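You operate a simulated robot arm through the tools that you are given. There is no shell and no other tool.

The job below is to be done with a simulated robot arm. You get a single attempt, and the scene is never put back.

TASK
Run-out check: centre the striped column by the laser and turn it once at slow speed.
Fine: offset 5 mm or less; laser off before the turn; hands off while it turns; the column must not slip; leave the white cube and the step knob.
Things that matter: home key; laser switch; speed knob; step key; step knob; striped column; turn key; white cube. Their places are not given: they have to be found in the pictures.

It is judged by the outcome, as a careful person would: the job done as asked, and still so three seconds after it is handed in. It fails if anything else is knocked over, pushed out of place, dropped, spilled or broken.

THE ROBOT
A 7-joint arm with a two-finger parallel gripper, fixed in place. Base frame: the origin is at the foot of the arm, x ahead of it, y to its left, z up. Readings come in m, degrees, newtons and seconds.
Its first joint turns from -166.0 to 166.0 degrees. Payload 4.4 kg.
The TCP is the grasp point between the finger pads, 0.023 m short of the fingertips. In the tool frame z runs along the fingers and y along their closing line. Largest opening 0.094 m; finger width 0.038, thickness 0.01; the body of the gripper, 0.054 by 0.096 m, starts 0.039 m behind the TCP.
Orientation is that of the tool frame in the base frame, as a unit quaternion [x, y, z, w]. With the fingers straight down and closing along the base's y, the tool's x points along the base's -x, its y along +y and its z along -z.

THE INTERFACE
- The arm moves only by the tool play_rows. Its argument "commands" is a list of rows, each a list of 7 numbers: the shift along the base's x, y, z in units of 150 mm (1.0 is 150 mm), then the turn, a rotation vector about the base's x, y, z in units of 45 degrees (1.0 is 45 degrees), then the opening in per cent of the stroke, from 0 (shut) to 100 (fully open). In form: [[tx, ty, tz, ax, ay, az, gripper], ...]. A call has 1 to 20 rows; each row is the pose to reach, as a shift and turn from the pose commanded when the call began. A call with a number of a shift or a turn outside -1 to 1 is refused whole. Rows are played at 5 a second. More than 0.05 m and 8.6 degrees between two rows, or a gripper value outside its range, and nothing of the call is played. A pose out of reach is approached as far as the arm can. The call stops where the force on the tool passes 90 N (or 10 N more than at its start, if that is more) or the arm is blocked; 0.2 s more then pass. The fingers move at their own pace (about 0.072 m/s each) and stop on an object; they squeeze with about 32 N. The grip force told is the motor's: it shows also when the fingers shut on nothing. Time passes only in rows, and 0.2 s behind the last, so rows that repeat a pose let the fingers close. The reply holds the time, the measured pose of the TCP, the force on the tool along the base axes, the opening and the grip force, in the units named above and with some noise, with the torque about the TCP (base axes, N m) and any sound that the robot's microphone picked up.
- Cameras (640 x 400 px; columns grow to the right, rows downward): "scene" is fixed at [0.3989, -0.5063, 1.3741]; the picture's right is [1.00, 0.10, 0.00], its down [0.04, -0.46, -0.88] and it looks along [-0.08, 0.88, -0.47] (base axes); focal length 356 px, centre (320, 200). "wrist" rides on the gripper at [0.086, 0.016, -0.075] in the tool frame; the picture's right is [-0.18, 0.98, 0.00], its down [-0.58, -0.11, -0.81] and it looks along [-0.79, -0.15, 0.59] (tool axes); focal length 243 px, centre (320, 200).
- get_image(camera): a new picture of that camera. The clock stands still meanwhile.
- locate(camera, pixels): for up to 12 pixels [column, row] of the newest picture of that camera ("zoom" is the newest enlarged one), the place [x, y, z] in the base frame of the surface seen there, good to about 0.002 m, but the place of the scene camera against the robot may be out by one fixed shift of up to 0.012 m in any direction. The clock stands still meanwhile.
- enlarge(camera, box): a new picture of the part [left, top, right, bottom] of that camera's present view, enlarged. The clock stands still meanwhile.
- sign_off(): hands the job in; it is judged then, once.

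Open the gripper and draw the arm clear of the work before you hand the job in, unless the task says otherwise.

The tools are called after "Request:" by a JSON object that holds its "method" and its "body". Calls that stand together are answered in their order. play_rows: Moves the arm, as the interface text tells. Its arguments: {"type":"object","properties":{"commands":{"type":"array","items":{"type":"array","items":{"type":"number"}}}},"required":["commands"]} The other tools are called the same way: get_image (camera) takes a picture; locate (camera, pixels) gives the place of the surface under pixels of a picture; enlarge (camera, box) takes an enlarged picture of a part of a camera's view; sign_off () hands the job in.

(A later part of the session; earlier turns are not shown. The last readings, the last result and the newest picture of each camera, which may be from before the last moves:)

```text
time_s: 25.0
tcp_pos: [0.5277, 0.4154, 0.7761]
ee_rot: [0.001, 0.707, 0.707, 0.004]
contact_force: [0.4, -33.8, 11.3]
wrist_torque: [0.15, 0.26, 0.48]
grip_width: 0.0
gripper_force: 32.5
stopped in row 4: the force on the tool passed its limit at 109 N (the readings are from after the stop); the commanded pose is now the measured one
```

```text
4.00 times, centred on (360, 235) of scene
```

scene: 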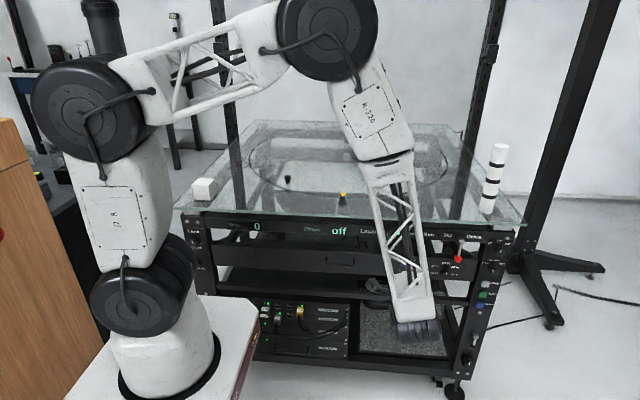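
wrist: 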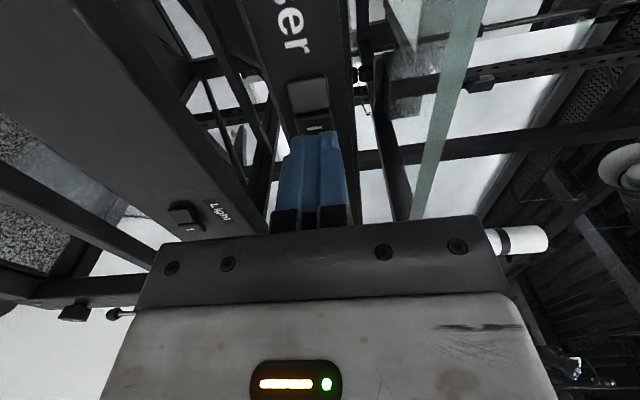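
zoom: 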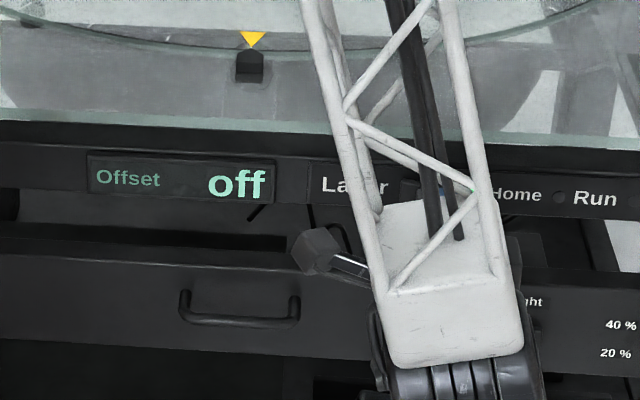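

The step was too long; I retreat with smaller rows and then look.

Request:
{"method": "play_rows", "body": {"commands": [[0, -0.1, 0, 0, 0, 0, 0], [-0.1, -0.35, 0, 0, 0, 0, 0], [-0.2, -0.6, 0, 0, 0, 0, 0], [-0.3, -0.8, 0, 0, 0, 0, 0], [-0.4, -1.0, 0, 0, 0, 0, 0]]}}

Request:
{"method": "enlarge", "body": {"camera": "wrist", "box": [290, 50, 370, 125]}}

Request:
{"method": "locate", "body": {"camera": "zoom", "pixels": [[310, 85], [310, 110], [315, 150], [320, 180], [325, 210], [330, 240], [270, 90], [360, 90], [290, 240], [370, 230], [345, 320], [230, 200]]}}

Request:
{"method": "enlarge", "body": {"camera": "scene", "box": [340, 210, 440, 260]}}

```text
time_s: 26.2
tcp_pos: [0.4675, 0.2667, 0.7758]
ee_rot: [-0.001, 0.708, 0.707, 0.003]
contact_force: [-0.3, -0.1, 0.8]
wrist_torque: [-0.04, 0.0, 0.0]
grip_width: 0.0
gripper_force: 32.0
```

```text
5.33 times, centred on (330, 88) of wrist
```

zoom: 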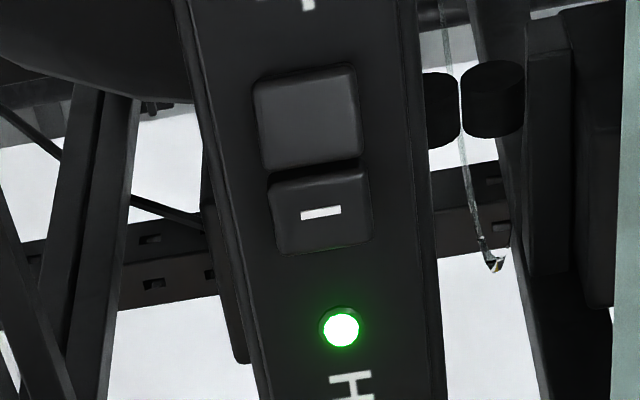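

```text
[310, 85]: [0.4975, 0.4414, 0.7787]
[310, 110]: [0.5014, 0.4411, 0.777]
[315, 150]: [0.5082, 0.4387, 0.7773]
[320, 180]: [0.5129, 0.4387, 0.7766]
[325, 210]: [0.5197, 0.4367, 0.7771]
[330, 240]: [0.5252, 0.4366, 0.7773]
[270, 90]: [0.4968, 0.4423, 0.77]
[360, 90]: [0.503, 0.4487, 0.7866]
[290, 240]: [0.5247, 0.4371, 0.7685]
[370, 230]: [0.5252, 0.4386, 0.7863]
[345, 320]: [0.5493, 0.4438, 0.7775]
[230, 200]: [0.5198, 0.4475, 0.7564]
```

```text
6.40 times, centred on (390, 235) of scene
```

zoom: 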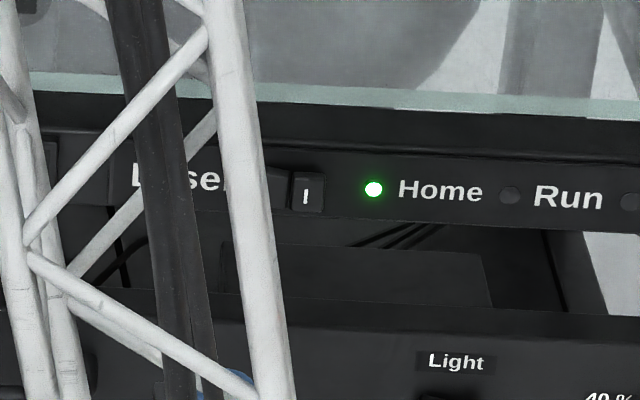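

The rocker's right end is proud (y 0.4366) while the left is depressed (0.4414); my wide tip straddled the pivot at x≈0.512. I'll turn the gripper 90° so the tip is only 0.02 m wide horizontally, and press at x≈0.528.

Request:
{"method": "play_rows", "body": {"commands": [[0.05, 0.05, 0, 0, -0.18, 0, 0], [0.1, 0.1, 0, 0, -0.36, 0, 0], [0.15, 0.15, 0, 0, -0.54, 0, 0], [0.2, 0.2, 0, 0, -0.72, 0, 0], [0.3, 0.25, 0, 0, -0.9, 0, 0], [0.4, 0.3, 0, 0, -1.0, 0, 0]]}}

Request:
{"method": "play_rows", "body": {"commands": [[0, 0.05, 0, 0, -0.18, 0, 0], [0, 0.1, 0, 0, -0.36, 0, 0], [0, 0.15, 0, 0, -0.54, 0, 0], [0, 0.2, 0, 0, -0.72, 0, 0], [0, 0.3, 0, 0, -0.9, 0, 0], [0, 0.4, 0.0, 0, -1.0, 0, 0], [0, 0.4, 0.0, 0, -1.0, 0, 0]]}}

Request:
{"method": "get_image", "body": {"camera": "wrist"}}

Request:
{"method": "get_image", "body": {"camera": "scene"}}

```text
time_s: 27.6
tcp_pos: [0.5262, 0.3101, 0.7759]
ee_rot: [-0.272, 0.652, 0.652, 0.275]
contact_force: [-0.1, 0.6, 0.4]
wrist_torque: [0.02, 0.02, -0.01]
grip_width: 0.0
gripper_force: 31.7
```

```text
time_s: 29.2
tcp_pos: [0.5247, 0.3715, 0.7761]
ee_rot: [-0.501, 0.497, 0.499, 0.503]
contact_force: [-0.6, -0.4, -0.3]
wrist_torque: [-0.02, 0.02, 0.0]
grip_width: 0.0001
gripper_force: 32.1
```

```text
taken
```

wrist: 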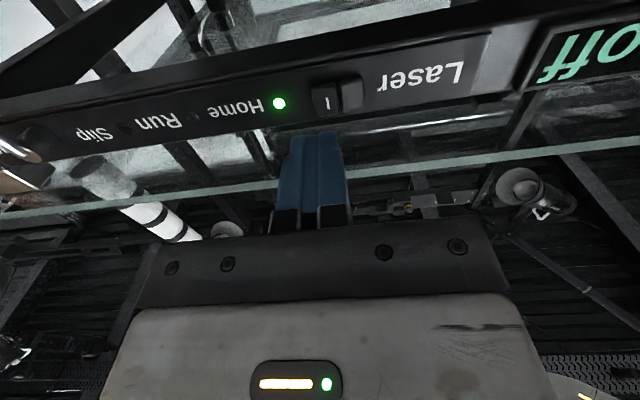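

```text
taken
```

scene: 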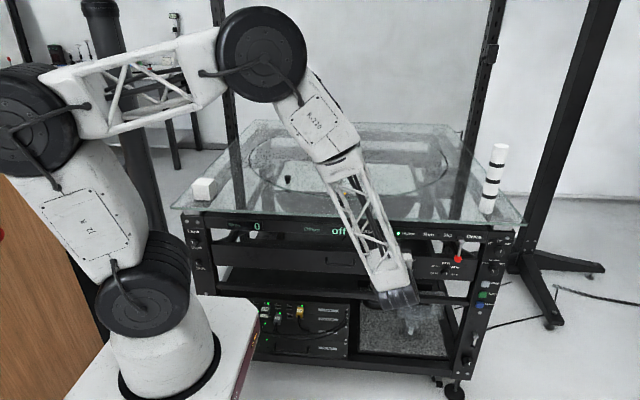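

Now the "I" half is at (327,98) in the wrist view. I measure it and then approach.

Request:
{"method": "locate", "body": {"camera": "wrist", "pixels": [[327, 99], [316, 99], [338, 96], [350, 95], [279, 104]]}}

Request:
{"method": "play_rows", "body": {"commands": [[0.01, 0.08, 0.01, 0, 0, 0, 0], [0.015, 0.16, 0.01, 0, 0, 0, 0], [0.015, 0.23, 0.01, 0, 0, 0, 0], [0.015, 0.25, 0.01, 0, 0, 0, 0], [0.015, 0.26, 0.01, 0, 0, 0, 0]]}}

```text
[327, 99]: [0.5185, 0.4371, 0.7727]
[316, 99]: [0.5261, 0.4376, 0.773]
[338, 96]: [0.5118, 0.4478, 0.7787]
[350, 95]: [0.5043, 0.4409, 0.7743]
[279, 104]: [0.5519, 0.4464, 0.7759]
```

```text
time_s: 30.4
tcp_pos: [0.5296, 0.4104, 0.7785]
ee_rot: [-0.501, 0.498, 0.5, 0.502]
contact_force: [0.7, 0.2, 0.3]
wrist_torque: [-0.01, 0.0, 0.01]
grip_width: 0.0
gripper_force: 31.6
```

The tip is about 4 mm short of the rocker. I press in ~1.2 mm steps.

Request:
{"method": "play_rows", "body": {"commands": [[0, 0.01, 0, 0, 0, 0, 0], [0, 0.02, 0, 0, 0, 0, 0], [0, 0.028, 0, 0, 0, 0, 0], [0, 0.036, 0, 0, 0, 0, 0], [0, 0.044, 0, 0, 0, 0, 0], [0, 0.052, 0, 0, 0, 0, 0], [0, 0.06, 0, 0, 0, 0, 0]]}}

Request:
{"method": "enlarge", "body": {"camera": "scene", "box": [200, 120, 520, 280]}}

```text
time_s: 32.0
tcp_pos: [0.5296, 0.4173, 0.7783]
ee_rot: [-0.5, 0.498, 0.5, 0.502]
contact_force: [-12.6, -70.9, 17.8]
wrist_torque: [0.2, 0.15, 0.93]
grip_width: 0.0
gripper_force: 32.0
```

```text
2.00 times, centred on (360, 200) of scene
```

zoom: 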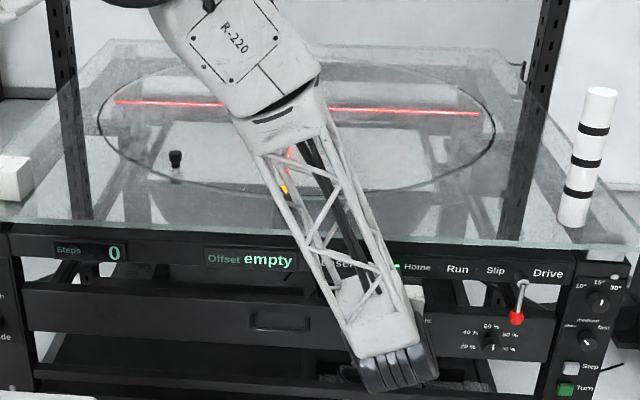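

The laser is on: the display reads "empty" and red lines cross the disc. I back away and then view the laser cross.

Request:
{"method": "play_rows", "body": {"commands": [[0, -0.1, 0, 0, 0, 0, 0], [0, -0.35, 0, 0, 0, 0, 0], [0, -0.6, 0, 0, 0, 0, 0], [0, -0.85, 0, 0, 0, 0, 0], [0, -1.0, 0, 0, 0, 0, 0]]}}

Request:
{"method": "get_image", "body": {"camera": "scene"}}

```text
time_s: 33.2
tcp_pos: [0.5293, 0.2675, 0.7784]
ee_rot: [-0.501, 0.496, 0.5, 0.502]
contact_force: [0.4, 0.1, 0.8]
wrist_torque: [0.0, -0.02, 0.0]
grip_width: 0.0
gripper_force: 31.9
```

```text
taken
```

scene: 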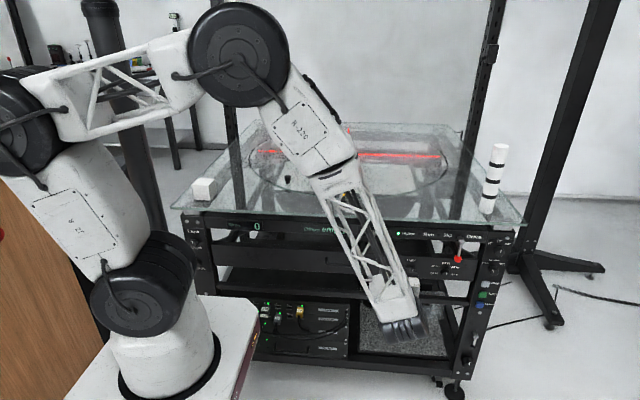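

I'll lift and rotate the tool to point down with the camera looking toward +y, so that I can view the laser cross and disc with the wrist camera.

Request:
{"method": "play_rows", "body": {"commands": [[0, -0.05, 0.12, -0.1, 0, 0, 20], [-0.05, -0.08, 0.25, -0.2, 0, 0, 20], [-0.1, -0.1, 0.38, -0.32, 0, 0, 20], [-0.15, -0.1, 0.5, -0.45, 0, 0, 20], [-0.2, -0.1, 0.62, -0.58, 0, 0, 20], [-0.25, -0.1, 0.75, -0.72, 0, 0, 20], [-0.3, -0.1, 0.88, -0.86, 0, 0, 20], [-0.35, -0.1, 1.0, -1.0, 0, 0, 20]]}}

Request:
{"method": "play_rows", "body": {"commands": [[0, 0, 0.15, -0.12, 0, 0, 20], [-0.05, 0, 0.3, -0.24, 0, 0, 20], [-0.1, 0, 0.45, -0.36, 0, 0, 20], [-0.15, 0, 0.6, -0.48, 0, 0, 20], [-0.2, 0, 0.75, -0.6, 0, 0, 20], [-0.25, 0, 0.9, -0.74, 0, 0, 20], [-0.3, 0, 1.0, -0.88, 0, 0, 20], [-0.35, 0, 1.0, -1.0, 0, 0, 20]]}}

Request:
{"method": "play_rows", "body": {"commands": [[0, 0.2, 0.1, 0, 0, 0, 20], [-0.05, 0.4, 0.2, 0, 0, 0, 20], [-0.1, 0.6, 0.3, 0, 0, 0, 20], [-0.15, 0.8, 0.35, 0, 0, 0, 20], [-0.2, 1.0, 0.4, 0, 0, 0, 20], [-0.2, 1.0, 0.4, 0, 0, 0, 20]]}}

Request:
{"method": "get_image", "body": {"camera": "wrist"}}

Request:
{"method": "get_image", "body": {"camera": "scene"}}

```text
time_s: 35.0
tcp_pos: [0.4751, 0.2543, 0.9302]
ee_rot: [0.655, -0.652, -0.27, -0.271]
contact_force: [-0.3, -0.2, -0.6]
wrist_torque: [-0.02, 0.03, -0.02]
grip_width: 0.0189
gripper_force: 0.1
```

```text
time_s: 36.8
tcp_pos: [0.425, 0.2541, 1.0777]
ee_rot: [0.709, -0.705, 0.0, -0.001]
contact_force: [-0.1, -0.1, -0.2]
wrist_torque: [0.02, 0.0, -0.02]
grip_width: 0.0187
gripper_force: 0.0
```

```text
time_s: 38.2
tcp_pos: [0.393, 0.4036, 1.1391]
ee_rot: [0.709, -0.705, -0.001, -0.001]
contact_force: [0.0, 1.4, -1.3]
wrist_torque: [0.04, 0.01, -0.02]
grip_width: 0.0186
gripper_force: 0.0
```

```text
taken
```

wrist: 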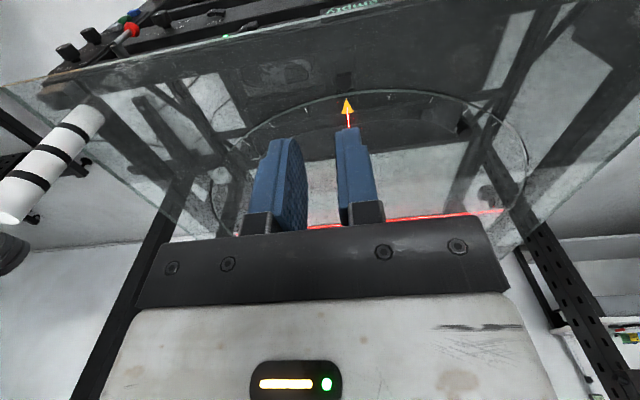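

```text
taken
```

scene: 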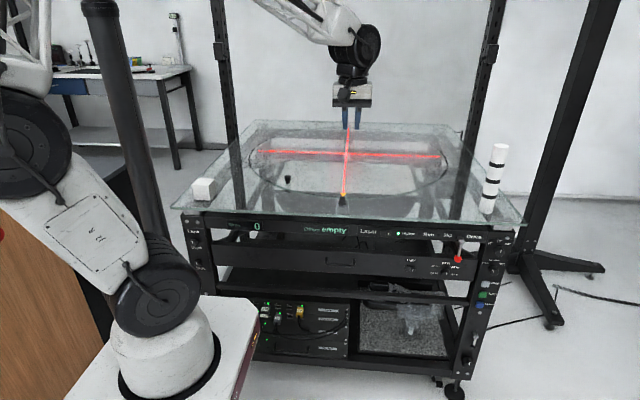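

The scene now shows the full laser cross, intersecting near (346,154). I'll zoom there and locate it, and move the arm further out to see the intersection also with the wrist camera.

Request:
{"method": "enlarge", "body": {"camera": "scene", "box": [306, 124, 386, 184]}}

Request:
{"method": "locate", "body": {"camera": "scene", "pixels": [[346, 154], [300, 152], [400, 156], [345, 175], [347, 140], [343, 200]]}}

Request:
{"method": "play_rows", "body": {"commands": [[-0.03, 0.25, 0, 0, 0, 0, 20], [-0.06, 0.5, 0, 0, 0, 0, 20], [-0.1, 0.75, 0, 0, 0, 0, 20], [-0.12, 1.0, 0, 0, 0, 0, 20], [-0.12, 1.0, 0, 0, 0, 0, 20]]}}

Request:
{"method": "get_image", "body": {"camera": "wrist"}}

```text
6.67 times, centred on (346, 154) of scene
```

zoom: 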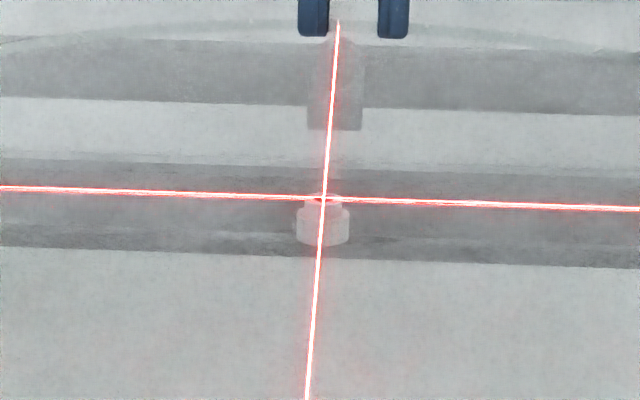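

```text
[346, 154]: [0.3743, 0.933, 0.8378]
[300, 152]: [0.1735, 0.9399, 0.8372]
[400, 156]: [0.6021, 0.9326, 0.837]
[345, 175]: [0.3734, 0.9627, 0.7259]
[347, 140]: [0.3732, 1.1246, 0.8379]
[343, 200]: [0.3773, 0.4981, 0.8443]
```

```text
time_s: 39.4
tcp_pos: [0.3748, 0.5514, 1.1388]
ee_rot: [0.709, -0.705, -0.001, -0.001]
contact_force: [0.4, -0.6, -0.3]
wrist_torque: [-0.03, 0.0, 0.01]
grip_width: 0.0188
gripper_force: 0.0
```

```text
taken
```

wrist: 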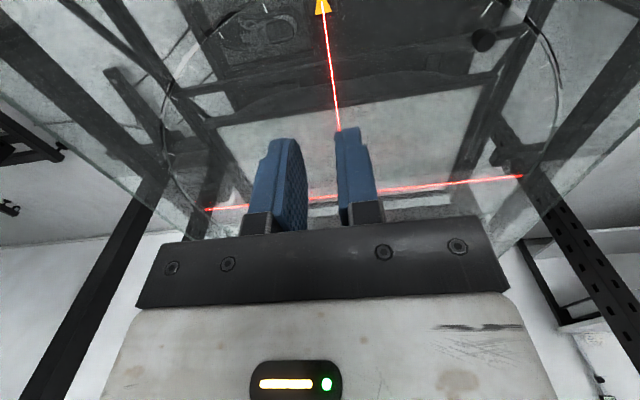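

In the wrist view the cross lines are visible at (215,209)–(520,176) and (322,10)–(338,128). I locate points on both lines.

Request:
{"method": "locate", "body": {"camera": "wrist", "pixels": [[328, 60], [334, 100], [337, 125], [215, 209], [240, 206], [400, 189], [450, 184], [500, 179], [320, 198], [322, 8]]}}

Request:
{"method": "enlarge", "body": {"camera": "wrist", "box": [280, 150, 380, 220]}}

```text
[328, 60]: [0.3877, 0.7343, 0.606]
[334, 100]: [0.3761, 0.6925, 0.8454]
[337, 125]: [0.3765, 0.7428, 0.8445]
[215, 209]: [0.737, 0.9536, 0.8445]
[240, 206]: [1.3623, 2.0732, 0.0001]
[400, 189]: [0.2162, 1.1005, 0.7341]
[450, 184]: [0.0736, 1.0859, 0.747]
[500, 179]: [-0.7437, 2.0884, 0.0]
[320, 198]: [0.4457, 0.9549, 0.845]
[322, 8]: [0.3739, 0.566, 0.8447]
```

```text
5.71 times, centred on (330, 185) of wrist
```

zoom: 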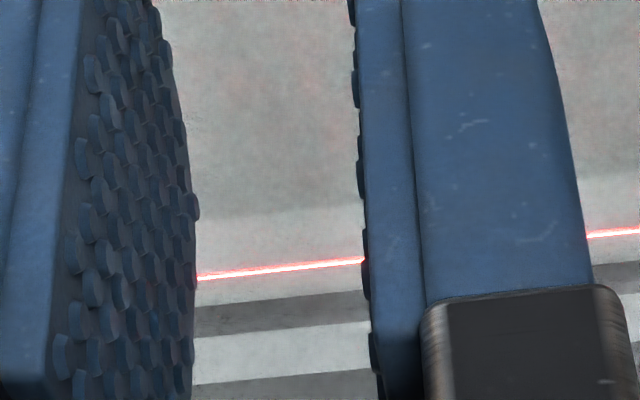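

Request:
{"method": "locate", "body": {"camera": "zoom", "pixels": [[200, 277], [230, 274], [260, 271], [290, 268], [320, 264], [345, 262], [605, 234], [620, 232]]}}

Request:
{"method": "locate", "body": {"camera": "wrist", "pixels": [[330, 72], [331, 80], [333, 90], [335, 108], [336, 116], [324, 20], [325, 30], [225, 208], [470, 182], [515, 177]]}}

```text
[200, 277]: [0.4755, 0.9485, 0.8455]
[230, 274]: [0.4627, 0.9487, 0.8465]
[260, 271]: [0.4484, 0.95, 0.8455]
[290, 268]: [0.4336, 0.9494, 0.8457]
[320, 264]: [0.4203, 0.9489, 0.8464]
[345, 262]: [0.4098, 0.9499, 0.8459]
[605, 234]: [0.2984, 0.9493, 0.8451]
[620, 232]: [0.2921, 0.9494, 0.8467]
```

```text
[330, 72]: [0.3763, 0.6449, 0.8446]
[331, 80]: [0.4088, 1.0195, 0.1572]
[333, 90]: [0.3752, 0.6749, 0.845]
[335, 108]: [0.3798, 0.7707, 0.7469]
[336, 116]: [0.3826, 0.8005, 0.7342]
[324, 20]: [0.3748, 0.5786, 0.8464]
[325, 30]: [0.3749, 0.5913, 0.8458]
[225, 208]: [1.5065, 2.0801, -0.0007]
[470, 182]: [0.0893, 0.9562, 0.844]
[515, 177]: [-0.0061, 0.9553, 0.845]
```

The laser cross is at about (0.3757, 0.950, 0.845) in the robot frame. Next I swing over to look at the column with the wrist camera.

Request:
{"method": "play_rows", "body": {"commands": [[0.1, -0.14, 0, 0, 0, -0.14, 60], [0.2, -0.28, 0, 0, 0, -0.28, 60], [0.3, -0.42, 0, 0, 0, -0.42, 60], [0.4, -0.56, 0, 0, 0, -0.57, 60], [0.55, -0.72, 0, 0, 0, -0.72, 60], [0.7, -0.86, 0, 0, 0, -0.86, 60], [0.8, -1.0, 0, 0, 0, -1.0, 60]]}}

Request:
{"method": "play_rows", "body": {"commands": [[0.15, -0.2, 0, 0, 0, 0, 60], [0.3, -0.4, 0, 0, 0, 0, 60], [0.5, -0.6, 0, 0, 0, 0, 60], [0.7, -0.8, 0, 0, 0, 0, 60], [0.7, -0.8, 0, 0, 0, 0, 60]]}}

Request:
{"method": "get_image", "body": {"camera": "wrist"}}

```text
time_s: 41.0
tcp_pos: [0.4964, 0.4043, 1.1374]
ee_rot: [-0.385, 0.923, 0.001, 0.002]
contact_force: [0.4, -0.2, 0.4]
wrist_torque: [-0.01, 0.01, 0.0]
grip_width: 0.0564
gripper_force: 0.2
```

```text
time_s: 42.2
tcp_pos: [0.6022, 0.2844, 1.1364]
ee_rot: [-0.385, 0.923, 0.001, 0.003]
contact_force: [0.2, 1.6, 0.4]
wrist_torque: [0.02, 0.01, 0.01]
grip_width: 0.0566
gripper_force: 0.1
```

```text
taken
```

wrist: 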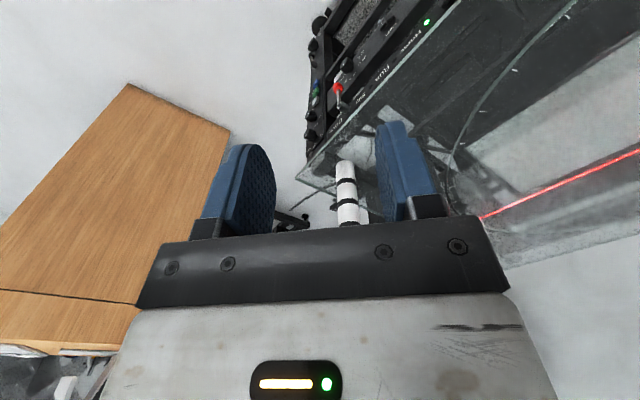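

The column appears between the fingers at (345,165)–(350,222). I zoom and locate its edges.

Request:
{"method": "enlarge", "body": {"camera": "wrist", "box": [310, 140, 390, 230]}}

Request:
{"method": "locate", "body": {"camera": "zoom", "pixels": [[300, 110], [240, 110], [270, 100], [300, 300], [260, 300], [350, 300], [300, 200], [250, 200], [340, 200], [300, 340], [260, 360], [370, 350]]}}

```text
4.44 times, centred on (350, 185) of wrist
```

zoom: 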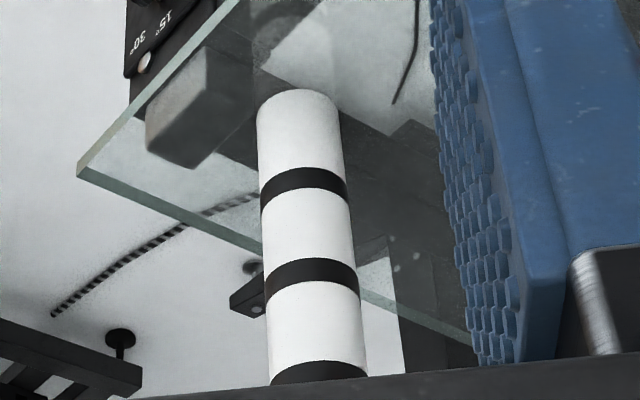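

```text
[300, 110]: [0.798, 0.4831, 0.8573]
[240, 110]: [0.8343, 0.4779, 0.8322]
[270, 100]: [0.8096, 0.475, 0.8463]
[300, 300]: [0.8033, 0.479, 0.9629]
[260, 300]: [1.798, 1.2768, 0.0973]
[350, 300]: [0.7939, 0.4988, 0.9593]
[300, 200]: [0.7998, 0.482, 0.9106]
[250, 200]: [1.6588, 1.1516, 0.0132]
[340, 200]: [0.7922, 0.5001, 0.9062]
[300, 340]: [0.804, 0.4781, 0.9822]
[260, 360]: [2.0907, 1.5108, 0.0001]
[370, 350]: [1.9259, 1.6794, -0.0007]
```

Column axis is about (0.812, 0.4965), radius ≈0.020, standing on glass at z≈0.845. I pitch the tool 60° toward horizontal along azimuth 45° and move to a pre-grasp point 12 cm short of it at z≈0.99.

Request:
{"method": "play_rows", "body": {"commands": [[0.1, 0.1, -0.12, 0.118, -0.118, 0, 75], [0.2, 0.2, -0.24, 0.236, -0.236, 0, 75], [0.3, 0.3, -0.36, 0.354, -0.354, 0, 75], [0.4, 0.4, -0.48, 0.471, -0.471, 0, 75], [0.5, 0.5, -0.6, 0.589, -0.589, 0, 75], [0.6, 0.6, -0.72, 0.707, -0.707, 0, 75], [0.7, 0.7, -0.84, 0.825, -0.825, 0, 75], [0.83, 0.84, -0.97, 0.943, -0.943, 0, 75], [0.83, 0.84, -0.97, 0.943, -0.943, 0, 75]]}}

Request:
{"method": "get_image", "body": {"camera": "wrist"}}

Request:
{"method": "get_image", "body": {"camera": "scene"}}

```text
time_s: 44.2
tcp_pos: [0.7267, 0.4111, 0.9907]
ee_rot: [-0.334, 0.798, 0.191, 0.465]
contact_force: [-0.1, 0.2, 0.9]
wrist_torque: [-0.03, 0.04, -0.01]
grip_width: 0.0704
gripper_force: 0.0
```

```text
taken
```

wrist: 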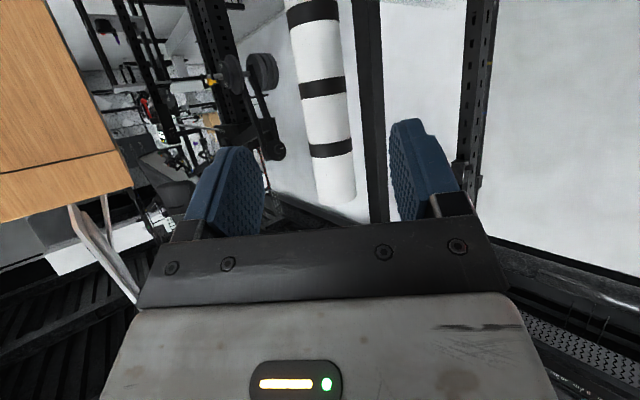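

```text
taken
```

scene: 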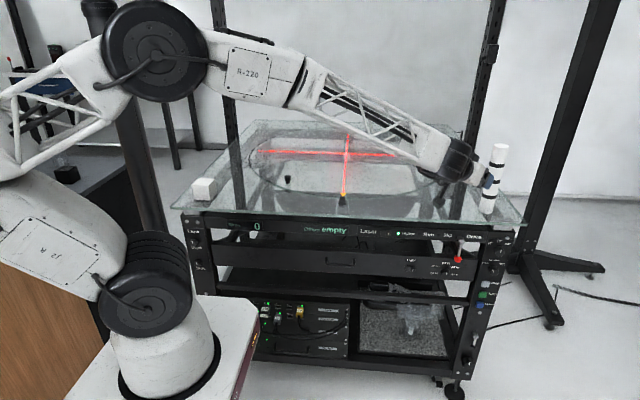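

The column is between the fingers in the wrist view (centre ≈ (322,100)). I locate its surface again for a finer axis estimate.

Request:
{"method": "locate", "body": {"camera": "wrist", "pixels": [[313, 40], [320, 80], [325, 110], [332, 170], [300, 80], [342, 80], [305, 110], [350, 110], [338, 195], [335, 201]]}}

```text
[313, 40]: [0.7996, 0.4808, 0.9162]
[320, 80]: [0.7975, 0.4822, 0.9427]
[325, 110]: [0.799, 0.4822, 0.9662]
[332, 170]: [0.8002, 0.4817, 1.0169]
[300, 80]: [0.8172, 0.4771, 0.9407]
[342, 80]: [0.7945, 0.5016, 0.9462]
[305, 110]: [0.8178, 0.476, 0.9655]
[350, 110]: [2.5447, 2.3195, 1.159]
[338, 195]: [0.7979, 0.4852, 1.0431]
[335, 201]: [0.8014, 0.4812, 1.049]
```

Column centre refines to (0.8125, 0.496), r≈0.0195; the fingers line up to within 1 mm. I advance straight along the tool's azimuth and then close.

Request:
{"method": "play_rows", "body": {"commands": [[0.12, 0.12, 0, 0, 0, 0, 75], [0.24, 0.24, 0, 0, 0, 0, 75], [0.36, 0.36, 0, 0, 0, 0, 75], [0.46, 0.458, 0, 0, 0, 0, 75], [0.53, 0.526, 0, 0, 0, 0, 75], [0.572, 0.566, 0, 0, 0, 0, 75], [0.572, 0.566, 0, 0, 0, 0, 75]]}}

Request:
{"method": "get_image", "body": {"camera": "wrist"}}

```text
time_s: 45.8
tcp_pos: [0.8129, 0.4948, 0.9932]
ee_rot: [-0.334, 0.798, 0.191, 0.463]
contact_force: [-0.9, 0.0, 0.7]
wrist_torque: [-0.01, -0.03, -0.01]
grip_width: 0.0703
gripper_force: 0.1
```

```text
taken
```

wrist: 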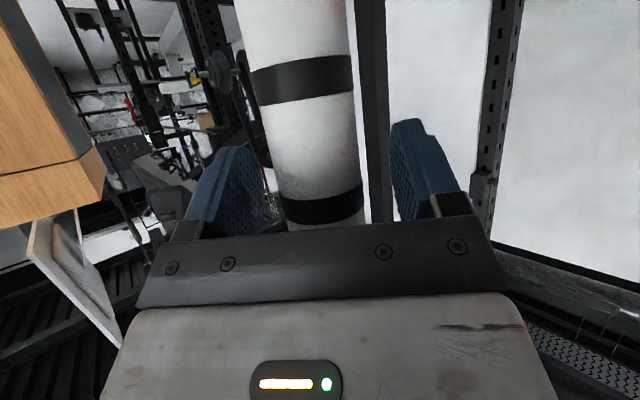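

Fingers straddle the column. I close in stages onto it.

Request:
{"method": "play_rows", "body": {"commands": [[0, 0, 0, 0, 0, 0, 60], [0, 0, 0, 0, 0, 0, 52], [0, 0, 0, 0, 0, 0, 46], [0, 0, 0, 0, 0, 0, 40], [0, 0, 0, 0, 0, 0, 20], [0, 0, 0, 0, 0, 0, 20]]}}

Request:
{"method": "get_image", "body": {"camera": "scene"}}

```text
time_s: 47.2
tcp_pos: [0.8123, 0.4946, 0.9918]
ee_rot: [-0.334, 0.798, 0.191, 0.464]
contact_force: [-0.1, -0.1, -0.4]
wrist_torque: [0.06, 0.08, -0.02]
grip_width: 0.0394
gripper_force: 31.9
```

```text
taken
```

scene: 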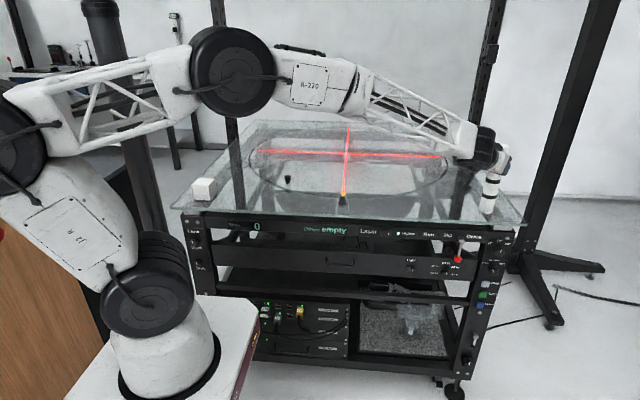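

Gripped at 0.0394 m. I lift straight up 4 cm and check the load.

Request:
{"method": "play_rows", "body": {"commands": [[0, 0, 0.04, 0, 0, 0, 20], [0, 0, 0.12, 0, 0, 0, 20], [0, 0, 0.2, 0, 0, 0, 20], [0, 0, 0.27, 0, 0, 0, 20], [0, 0, 0.27, 0, 0, 0, 20]]}}

Request:
{"method": "enlarge", "body": {"camera": "scene", "box": [420, 100, 540, 230]}}

Request:
{"method": "get_image", "body": {"camera": "wrist"}}

```text
time_s: 48.4
tcp_pos: [0.812, 0.4967, 1.0334]
ee_rot: [-0.334, 0.798, 0.19, 0.463]
contact_force: [0.4, 0.4, -2.0]
wrist_torque: [-0.01, -0.01, 0.01]
grip_width: 0.0395
gripper_force: 31.6
```

```text
3.08 times, centred on (480, 165) of scene
```

zoom: 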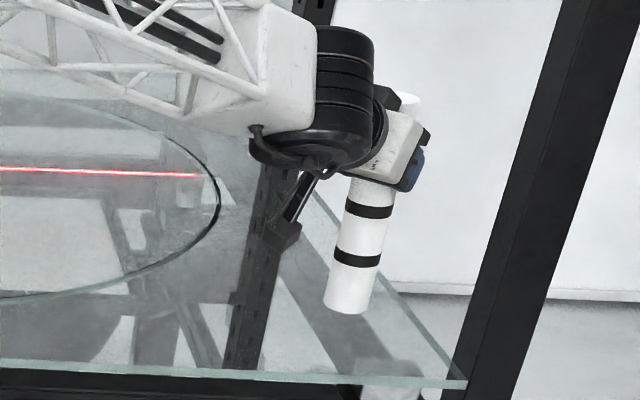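

```text
taken
```

wrist: 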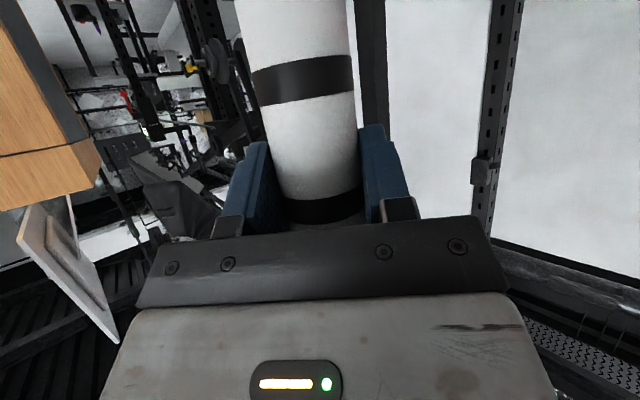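

The column hangs vertically with ~2 N load. I carry it in four gentle legs to above the laser cross at (0.3757, 0.950), turning the tool 25° about vertical on the way.

Request:
{"method": "play_rows", "body": {"commands": [[-0.06, 0.06, 0, 0, 0, 0.012, 20], [-0.14, 0.15, 0, 0, 0, 0.028, 20], [-0.24, 0.25, 0, 0, 0, 0.045, 20], [-0.34, 0.355, 0, 0, 0, 0.065, 20], [-0.44, 0.46, 0, 0, 0, 0.085, 20], [-0.54, 0.565, 0, 0, 0, 0.105, 20], [-0.64, 0.67, 0, 0, 0, 0.123, 20], [-0.728, 0.7575, 0, 0, 0, 0.139, 20]]}}

Request:
{"method": "play_rows", "body": {"commands": [[-0.06, 0.06, 0, 0, 0, 0.012, 20], [-0.14, 0.15, 0, 0, 0, 0.028, 20], [-0.24, 0.25, 0, 0, 0, 0.045, 20], [-0.34, 0.355, 0, 0, 0, 0.065, 20], [-0.44, 0.46, 0, 0, 0, 0.085, 20], [-0.54, 0.565, 0, 0, 0, 0.105, 20], [-0.64, 0.67, 0, 0, 0, 0.123, 20], [-0.728, 0.7575, 0, 0, 0, 0.139, 20]]}}

Request:
{"method": "get_image", "body": {"camera": "scene"}}

```text
time_s: 50.2
tcp_pos: [0.7043, 0.6075, 1.0325]
ee_rot: [-0.377, 0.779, 0.216, 0.453]
contact_force: [0.1, 0.6, -2.2]
wrist_torque: [-0.02, -0.01, -0.01]
grip_width: 0.0393
gripper_force: 32.0
```

```text
time_s: 52.0
tcp_pos: [0.5923, 0.723, 1.0325]
ee_rot: [-0.418, 0.757, 0.24, 0.441]
contact_force: [-0.4, 0.1, -1.9]
wrist_torque: [0.02, -0.03, -0.03]
grip_width: 0.0393
gripper_force: 31.7
```

```text
taken
```

scene: 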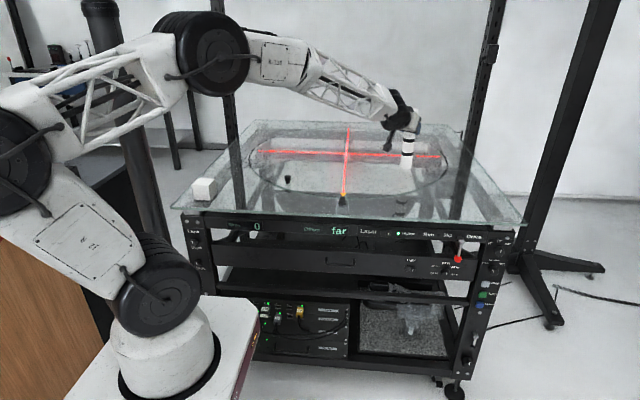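

The display now reads "far", so it tracks the column even while held. I continue the remaining two legs.

Request:
{"method": "play_rows", "body": {"commands": [[-0.06, 0.06, 0, 0, 0, 0.012, 20], [-0.14, 0.15, 0, 0, 0, 0.028, 20], [-0.24, 0.25, 0, 0, 0, 0.045, 20], [-0.34, 0.355, 0, 0, 0, 0.065, 20], [-0.44, 0.46, 0, 0, 0, 0.085, 20], [-0.54, 0.565, 0, 0, 0, 0.105, 20], [-0.64, 0.67, 0, 0, 0, 0.123, 20], [-0.728, 0.7575, 0, 0, 0, 0.139, 20]]}}

Request:
{"method": "play_rows", "body": {"commands": [[-0.06, 0.06, 0, 0, 0, 0.012, 20], [-0.14, 0.15, 0, 0, 0, 0.028, 20], [-0.24, 0.25, 0, 0, 0, 0.045, 20], [-0.34, 0.355, 0, 0, 0, 0.065, 20], [-0.44, 0.46, 0, 0, 0, 0.085, 20], [-0.54, 0.565, 0, 0, 0, 0.105, 20], [-0.64, 0.67, 0, 0, 0, 0.123, 20], [-0.728, 0.7575, 0, 0, 0, 0.139, 20], [-0.728, 0.7575, 0, 0, 0, 0.139, 20]]}}

Request:
{"method": "get_image", "body": {"camera": "scene"}}

Request:
{"method": "enlarge", "body": {"camera": "scene", "box": [270, 110, 430, 250]}}

```text
time_s: 53.8
tcp_pos: [0.4835, 0.8335, 1.0332]
ee_rot: [-0.46, 0.733, 0.264, 0.427]
contact_force: [-0.3, -0.4, -1.9]
wrist_torque: [0.02, 0.04, 0.02]
grip_width: 0.0395
gripper_force: 31.9
```

```text
time_s: 55.8
tcp_pos: [0.3747, 0.9495, 1.034]
ee_rot: [-0.498, 0.707, 0.286, 0.411]
contact_force: [0.6, 0.2, -1.8]
wrist_torque: [0.0, -0.01, -0.01]
grip_width: 0.0392
gripper_force: 32.3
```

```text
taken
```

scene: 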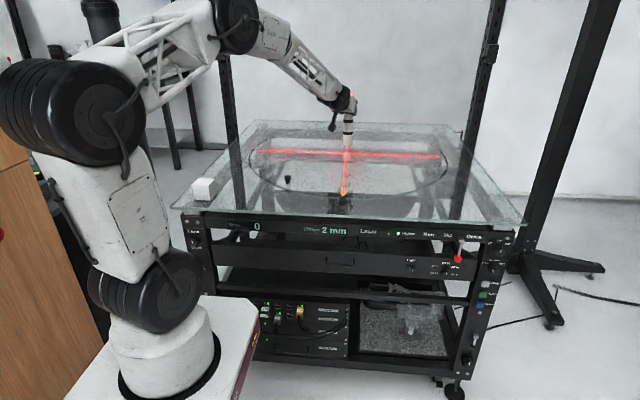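

```text
2.86 times, centred on (350, 180) of scene
```

zoom: 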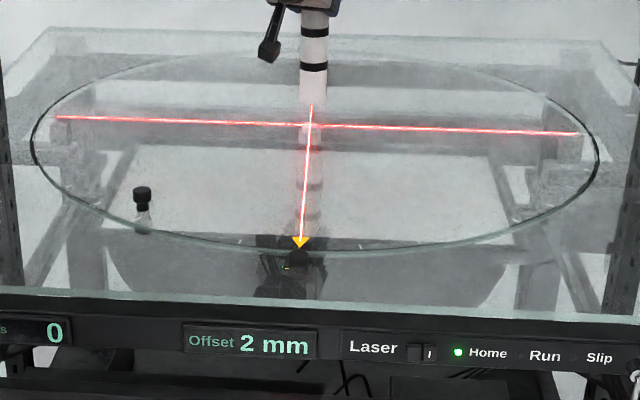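

The display already reads 2 mm. I lower gently the ~4 cm back to the glass, with fine steps at the end.

Request:
{"method": "play_rows", "body": {"commands": [[0, 0, -0.05, 0, 0, 0, 20], [0, 0, -0.11, 0, 0, 0, 20], [0, 0, -0.17, 0, 0, 0, 20], [0, 0, -0.21, 0, 0, 0, 20], [0, 0, -0.23, 0, 0, 0, 20], [0, 0, -0.24, 0, 0, 0, 20], [0, 0, -0.247, 0, 0, 0, 20]]}}

Request:
{"method": "enlarge", "body": {"camera": "scene", "box": [270, 110, 430, 250]}}

```text
time_s: 57.4
tcp_pos: [0.3751, 0.9489, 0.9957]
ee_rot: [-0.499, 0.707, 0.286, 0.412]
contact_force: [0.3, -0.1, -2.3]
wrist_torque: [-0.04, -0.03, 0.0]
grip_width: 0.0394
gripper_force: 32.0
```

```text
2.86 times, centred on (350, 180) of scene
```

zoom: 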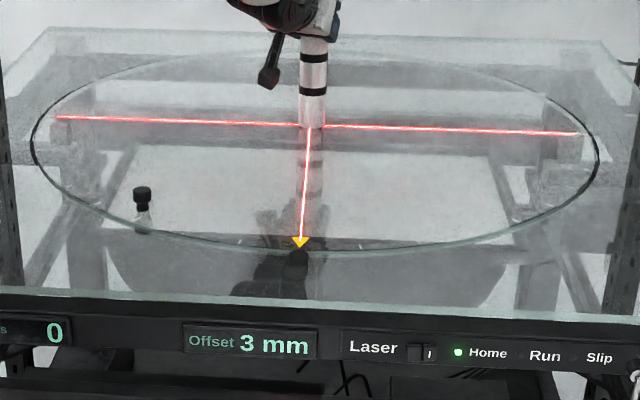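

Still just above the glass (Fz −2.3 N) and now 3 mm. I try a +2 mm shift in y to learn the direction of the error.

Request:
{"method": "play_rows", "body": {"commands": [[0, 0.013, 0, 0, 0, 0, 20], [0, 0.013, 0, 0, 0, 0, 20], [0, 0.013, 0, 0, 0, 0, 20]]}}

Request:
{"method": "enlarge", "body": {"camera": "scene", "box": [300, 220, 380, 245]}}

```text
time_s: 58.2
tcp_pos: [0.3761, 0.9517, 0.9955]
ee_rot: [-0.498, 0.707, 0.286, 0.412]
contact_force: [0.7, 0.1, -2.6]
wrist_torque: [0.0, 0.0, 0.01]
grip_width: 0.0394
gripper_force: 32.0
```

```text
8.00 times, centred on (340, 232) of scene
```

zoom: 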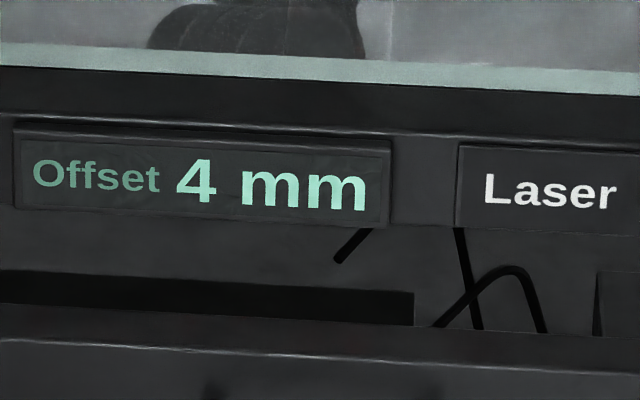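

Worse (4 mm), so y must decrease. I move y back by 4 mm.

Request:
{"method": "play_rows", "body": {"commands": [[0, -0.013, 0, 0, 0, 0, 20], [0, -0.027, 0, 0, 0, 0, 20], [0, -0.027, 0, 0, 0, 0, 20], [0, -0.027, 0, 0, 0, 0, 20]]}}

Request:
{"method": "enlarge", "body": {"camera": "scene", "box": [300, 220, 380, 245]}}

```text
time_s: 59.2
tcp_pos: [0.3746, 0.9477, 0.9954]
ee_rot: [-0.498, 0.708, 0.286, 0.412]
contact_force: [-0.2, 0.3, -2.2]
wrist_torque: [-0.03, 0.02, -0.01]
grip_width: 0.0391
gripper_force: 31.6
```

```text
8.00 times, centred on (340, 232) of scene
```

zoom: 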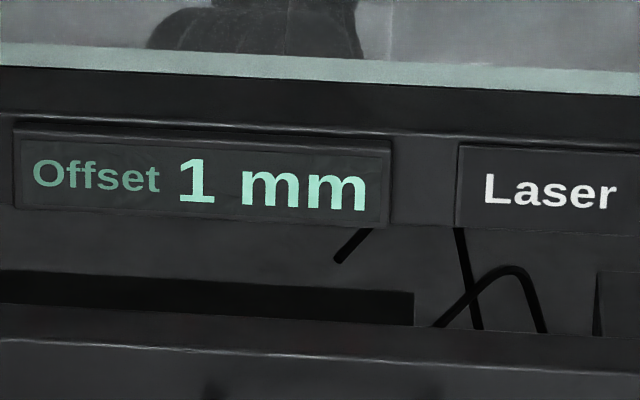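

1 mm. I nudge y another −0.7 mm while lowering in ~1 mm steps until contact.

Request:
{"method": "play_rows", "body": {"commands": [[0, -0.005, -0.007, 0, 0, 0, 20], [0, -0.005, -0.014, 0, 0, 0, 20], [0, -0.005, -0.02, 0, 0, 0, 20], [0, -0.005, -0.026, 0, 0, 0, 20]]}}

Request:
{"method": "enlarge", "body": {"camera": "scene", "box": [300, 220, 380, 245]}}

```text
time_s: 60.2
tcp_pos: [0.3759, 0.9472, 0.9945]
ee_rot: [-0.497, 0.707, 0.287, 0.414]
contact_force: [0.5, 3.5, 9.6]
wrist_torque: [0.49, 0.23, -0.02]
grip_width: 0.0397
gripper_force: 32.1
```

```text
8.00 times, centred on (340, 232) of scene
```

zoom: 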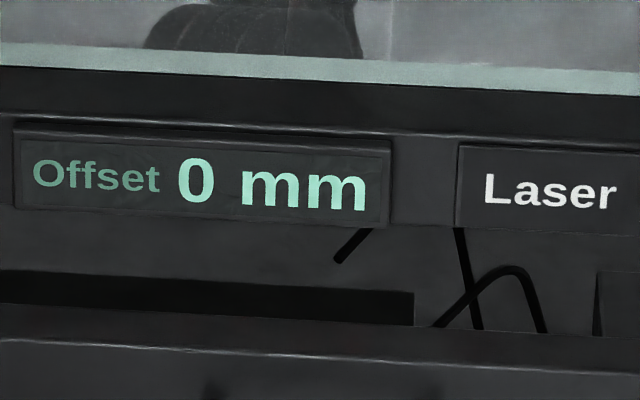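

Offset reads 0 mm with the column touching the glass (Fz ≈ +10 N). I relax by half a millimetre and open the fingers gradually.

Request:
{"method": "play_rows", "body": {"commands": [[0, 0, 0.004, 0, 0, 0, 30], [0, 0, 0.004, 0, 0, 0, 40], [0, 0, 0.004, 0, 0, 0, 44], [0, 0, 0.004, 0, 0, 0, 48], [0, 0, 0.004, 0, 0, 0, 54], [0, 0, 0.004, 0, 0, 0, 62], [0, 0, 0.004, 0, 0, 0, 75], [0, 0, 0.004, 0, 0, 0, 80]]}}

Request:
{"method": "enlarge", "body": {"camera": "scene", "box": [270, 80, 430, 250]}}

Request:
{"method": "get_image", "body": {"camera": "wrist"}}

```text
time_s: 62.0
tcp_pos: [0.374, 0.9464, 0.9918]
ee_rot: [-0.499, 0.707, 0.287, 0.411]
contact_force: [-0.3, 0.6, -0.8]
wrist_torque: [0.01, 0.0, 0.03]
grip_width: 0.0752
gripper_force: 0.1
```

```text
2.35 times, centred on (350, 165) of scene
```

zoom: 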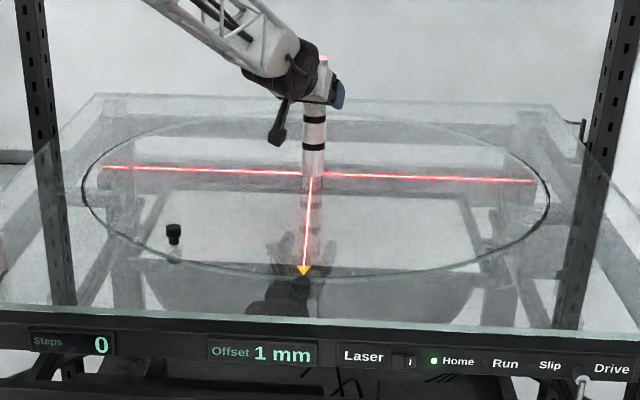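

```text
taken
```

wrist: 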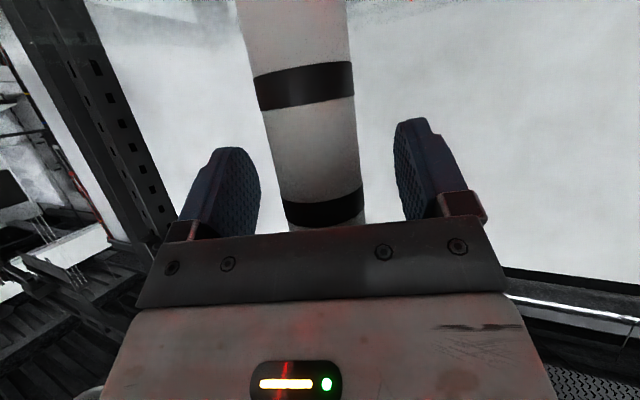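

Released with the offset at 1 mm and the column standing free. I withdraw straight back along the tool azimuth (70°).

Request:
{"method": "play_rows", "body": {"commands": [[-0.034, -0.094, 0, 0, 0, 0, 80], [-0.1, -0.28, 0, 0, 0, 0, 80], [-0.17, -0.47, 0, 0, 0, 0, 80], [-0.25, -0.7, 0, 0, 0, 0, 80], [-0.34, -0.94, 0, 0, 0, 0, 80]]}}

Request:
{"method": "get_image", "body": {"camera": "scene"}}

Request:
{"method": "enlarge", "body": {"camera": "scene", "box": [270, 80, 430, 250]}}

```text
time_s: 63.2
tcp_pos: [0.3217, 0.8056, 0.9927]
ee_rot: [-0.499, 0.707, 0.287, 0.412]
contact_force: [0.1, 0.1, 0.4]
wrist_torque: [0.0, 0.03, 0.04]
grip_width: 0.0754
gripper_force: 0.1
```

```text
taken
```

scene: 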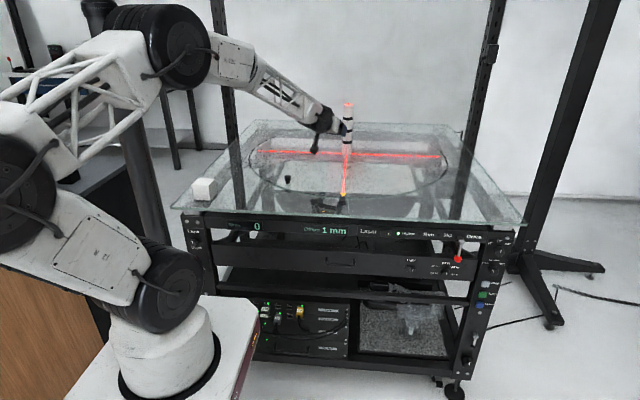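

```text
2.35 times, centred on (350, 165) of scene
```

zoom: 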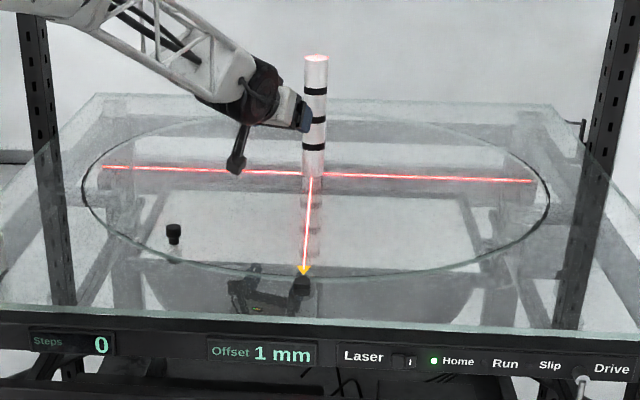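

The column stands at 1 mm offset. Now I withdraw the arm over the table edge, back toward the laser switch, levelling the tool along +y.

Request:
{"method": "play_rows", "body": {"commands": [[0, -0.12, 0.04, 0, 0, 0.06, 40], [0, -0.3, 0.1, 0, 0, 0.14, 40], [0, -0.5, 0.16, 0, 0, 0.22, 20], [0, -0.7, 0.22, 0, 0, 0.3, 0], [0, -0.86, 0.28, 0, 0, 0.38, 0], [0, -1.0, 0.3, 0, 0, 0.444, 0]]}}

Request:
{"method": "play_rows", "body": {"commands": [[0.06, -0.2, 0, 0, 0, 0, 0], [0.12, -0.4, 0, 0, 0, 0, 0], [0.18, -0.6, 0, 0, 0, 0, 0], [0.24, -0.8, 0, 0, 0, 0, 0], [0.3, -1.0, 0, 0, 0, 0, 0]]}}

Request:
{"method": "play_rows", "body": {"commands": [[0.12, -0.2, 0, 0.11, 0, 0, 0], [0.24, -0.4, 0, 0.22, 0, 0, 0], [0.36, -0.6, 0, 0.33, 0, 0, 0], [0.48, -0.8, 0, 0.44, 0, 0, 0], [0.6, -0.9, 0, 0.55, 0, 0, 0], [0.72, -1.0, 0, 0.667, 0, 0, 0]]}}

Request:
{"method": "get_image", "body": {"camera": "scene"}}

```text
time_s: 64.6
tcp_pos: [0.3259, 0.6534, 1.0366]
ee_rot: [0.614, -0.61, -0.353, -0.355]
contact_force: [0.8, 0.1, 0.4]
wrist_torque: [-0.03, 0.0, 0.01]
grip_width: 0.0
gripper_force: 32.0
out of reach, approached as far as the arm can: row 1
```

```text
time_s: 65.8
tcp_pos: [0.368, 0.5024, 1.0376]
ee_rot: [0.614, -0.61, -0.354, -0.355]
contact_force: [-0.3, -0.5, -0.2]
wrist_torque: [0.05, 0.02, -0.01]
grip_width: 0.0003
gripper_force: 31.9
```

```text
time_s: 67.2
tcp_pos: [0.4776, 0.3557, 1.0382]
ee_rot: [-0.5, 0.497, 0.499, 0.504]
contact_force: [1.0, -0.2, 0.8]
wrist_torque: [-0.01, 0.02, 0.02]
grip_width: 0.0
gripper_force: 32.6
```

```text
taken
```

scene: 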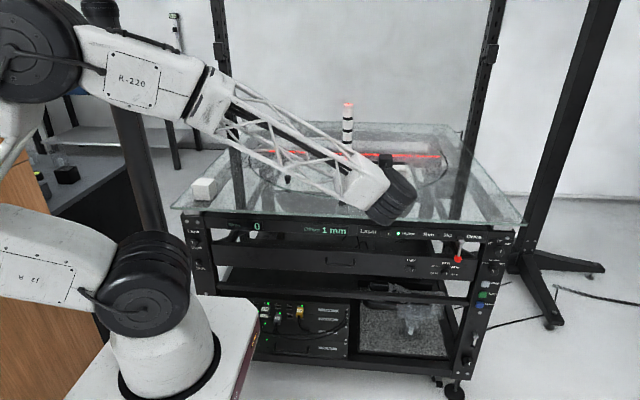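

Orientation is level along +y. I go back and down to in front of the rocker's left half.

Request:
{"method": "play_rows", "body": {"commands": [[0.03, -0.2, -0.05, 0, 0, 0, 0], [0.06, -0.4, -0.15, 0, 0, 0, 0], [0.09, -0.56, -0.35, 0, 0, 0, 0], [0.12, -0.6, -0.6, 0, 0, 0, 0], [0.12, -0.6, -0.85, 0, 0, 0, 0], [0.12, -0.6, -1.0, 0, 0, 0, 0]]}}

Request:
{"method": "play_rows", "body": {"commands": [[0.01, 0, -0.2, 0, 0, 0, 0], [0.01, 0, -0.4, 0, 0, 0, 0], [0.01, 0, -0.6, 0, 0, 0, 0], [0.01, 0.1, -0.73, 0, 0, 0, 0], [0.01, 0.3, -0.73, 0, 0, 0, 0], [0.01, 0.5, -0.73, 0, 0, 0, 0], [0.01, 0.6, -0.73, 0, 0, 0, 0], [0.01, 0.6, -0.73, 0, 0, 0, 0]]}}

Request:
{"method": "get_image", "body": {"camera": "wrist"}}

Request:
{"method": "get_image", "body": {"camera": "scene"}}

```text
time_s: 68.6
tcp_pos: [0.4959, 0.2632, 0.89]
ee_rot: [-0.501, 0.496, 0.5, 0.503]
contact_force: [-0.2, 0.0, -0.4]
wrist_torque: [0.03, -0.01, -0.01]
grip_width: 0.0
gripper_force: 31.8
```

```text
time_s: 70.4
tcp_pos: [0.4955, 0.356, 0.7817]
ee_rot: [-0.5, 0.498, 0.499, 0.503]
contact_force: [0.0, 0.0, 0.1]
wrist_torque: [0.0, 0.01, -0.01]
grip_width: 0.0001
gripper_force: 32.3
```

```text
taken
```

wrist: 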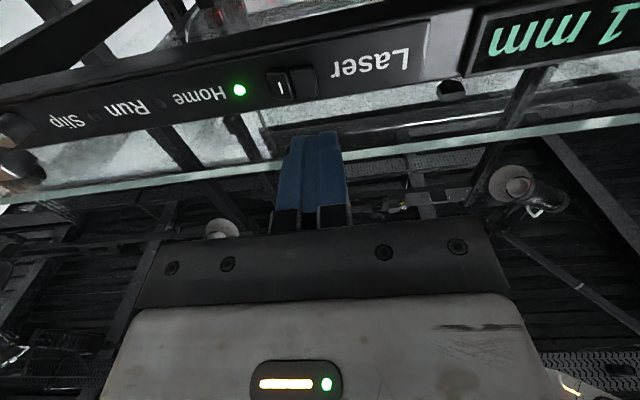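

```text
taken
```

scene: 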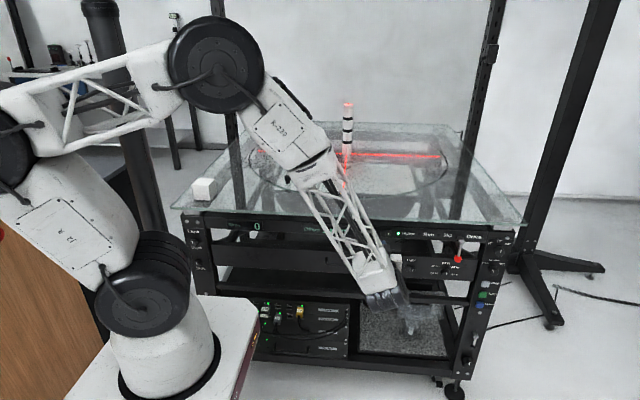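

Request:
{"method": "locate", "body": {"camera": "wrist", "pixels": [[305, 83], [314, 83], [295, 85], [280, 88], [240, 90]]}}

Request:
{"method": "enlarge", "body": {"camera": "wrist", "box": [250, 50, 350, 120]}}

```text
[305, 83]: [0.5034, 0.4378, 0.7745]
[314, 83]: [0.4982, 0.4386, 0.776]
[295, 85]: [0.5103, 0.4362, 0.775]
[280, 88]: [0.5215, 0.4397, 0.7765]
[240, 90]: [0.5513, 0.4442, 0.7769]
```

```text
5.71 times, centred on (300, 85) of wrist
```

zoom: 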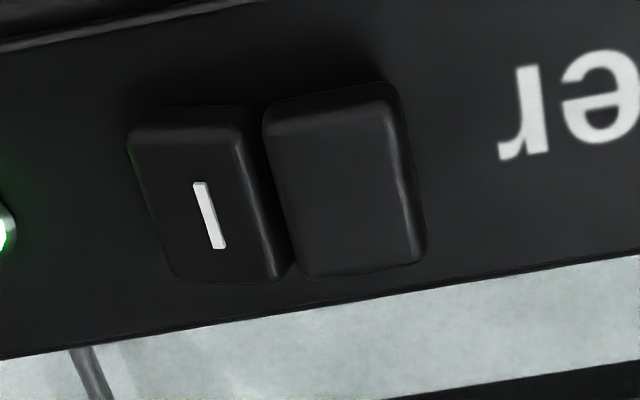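

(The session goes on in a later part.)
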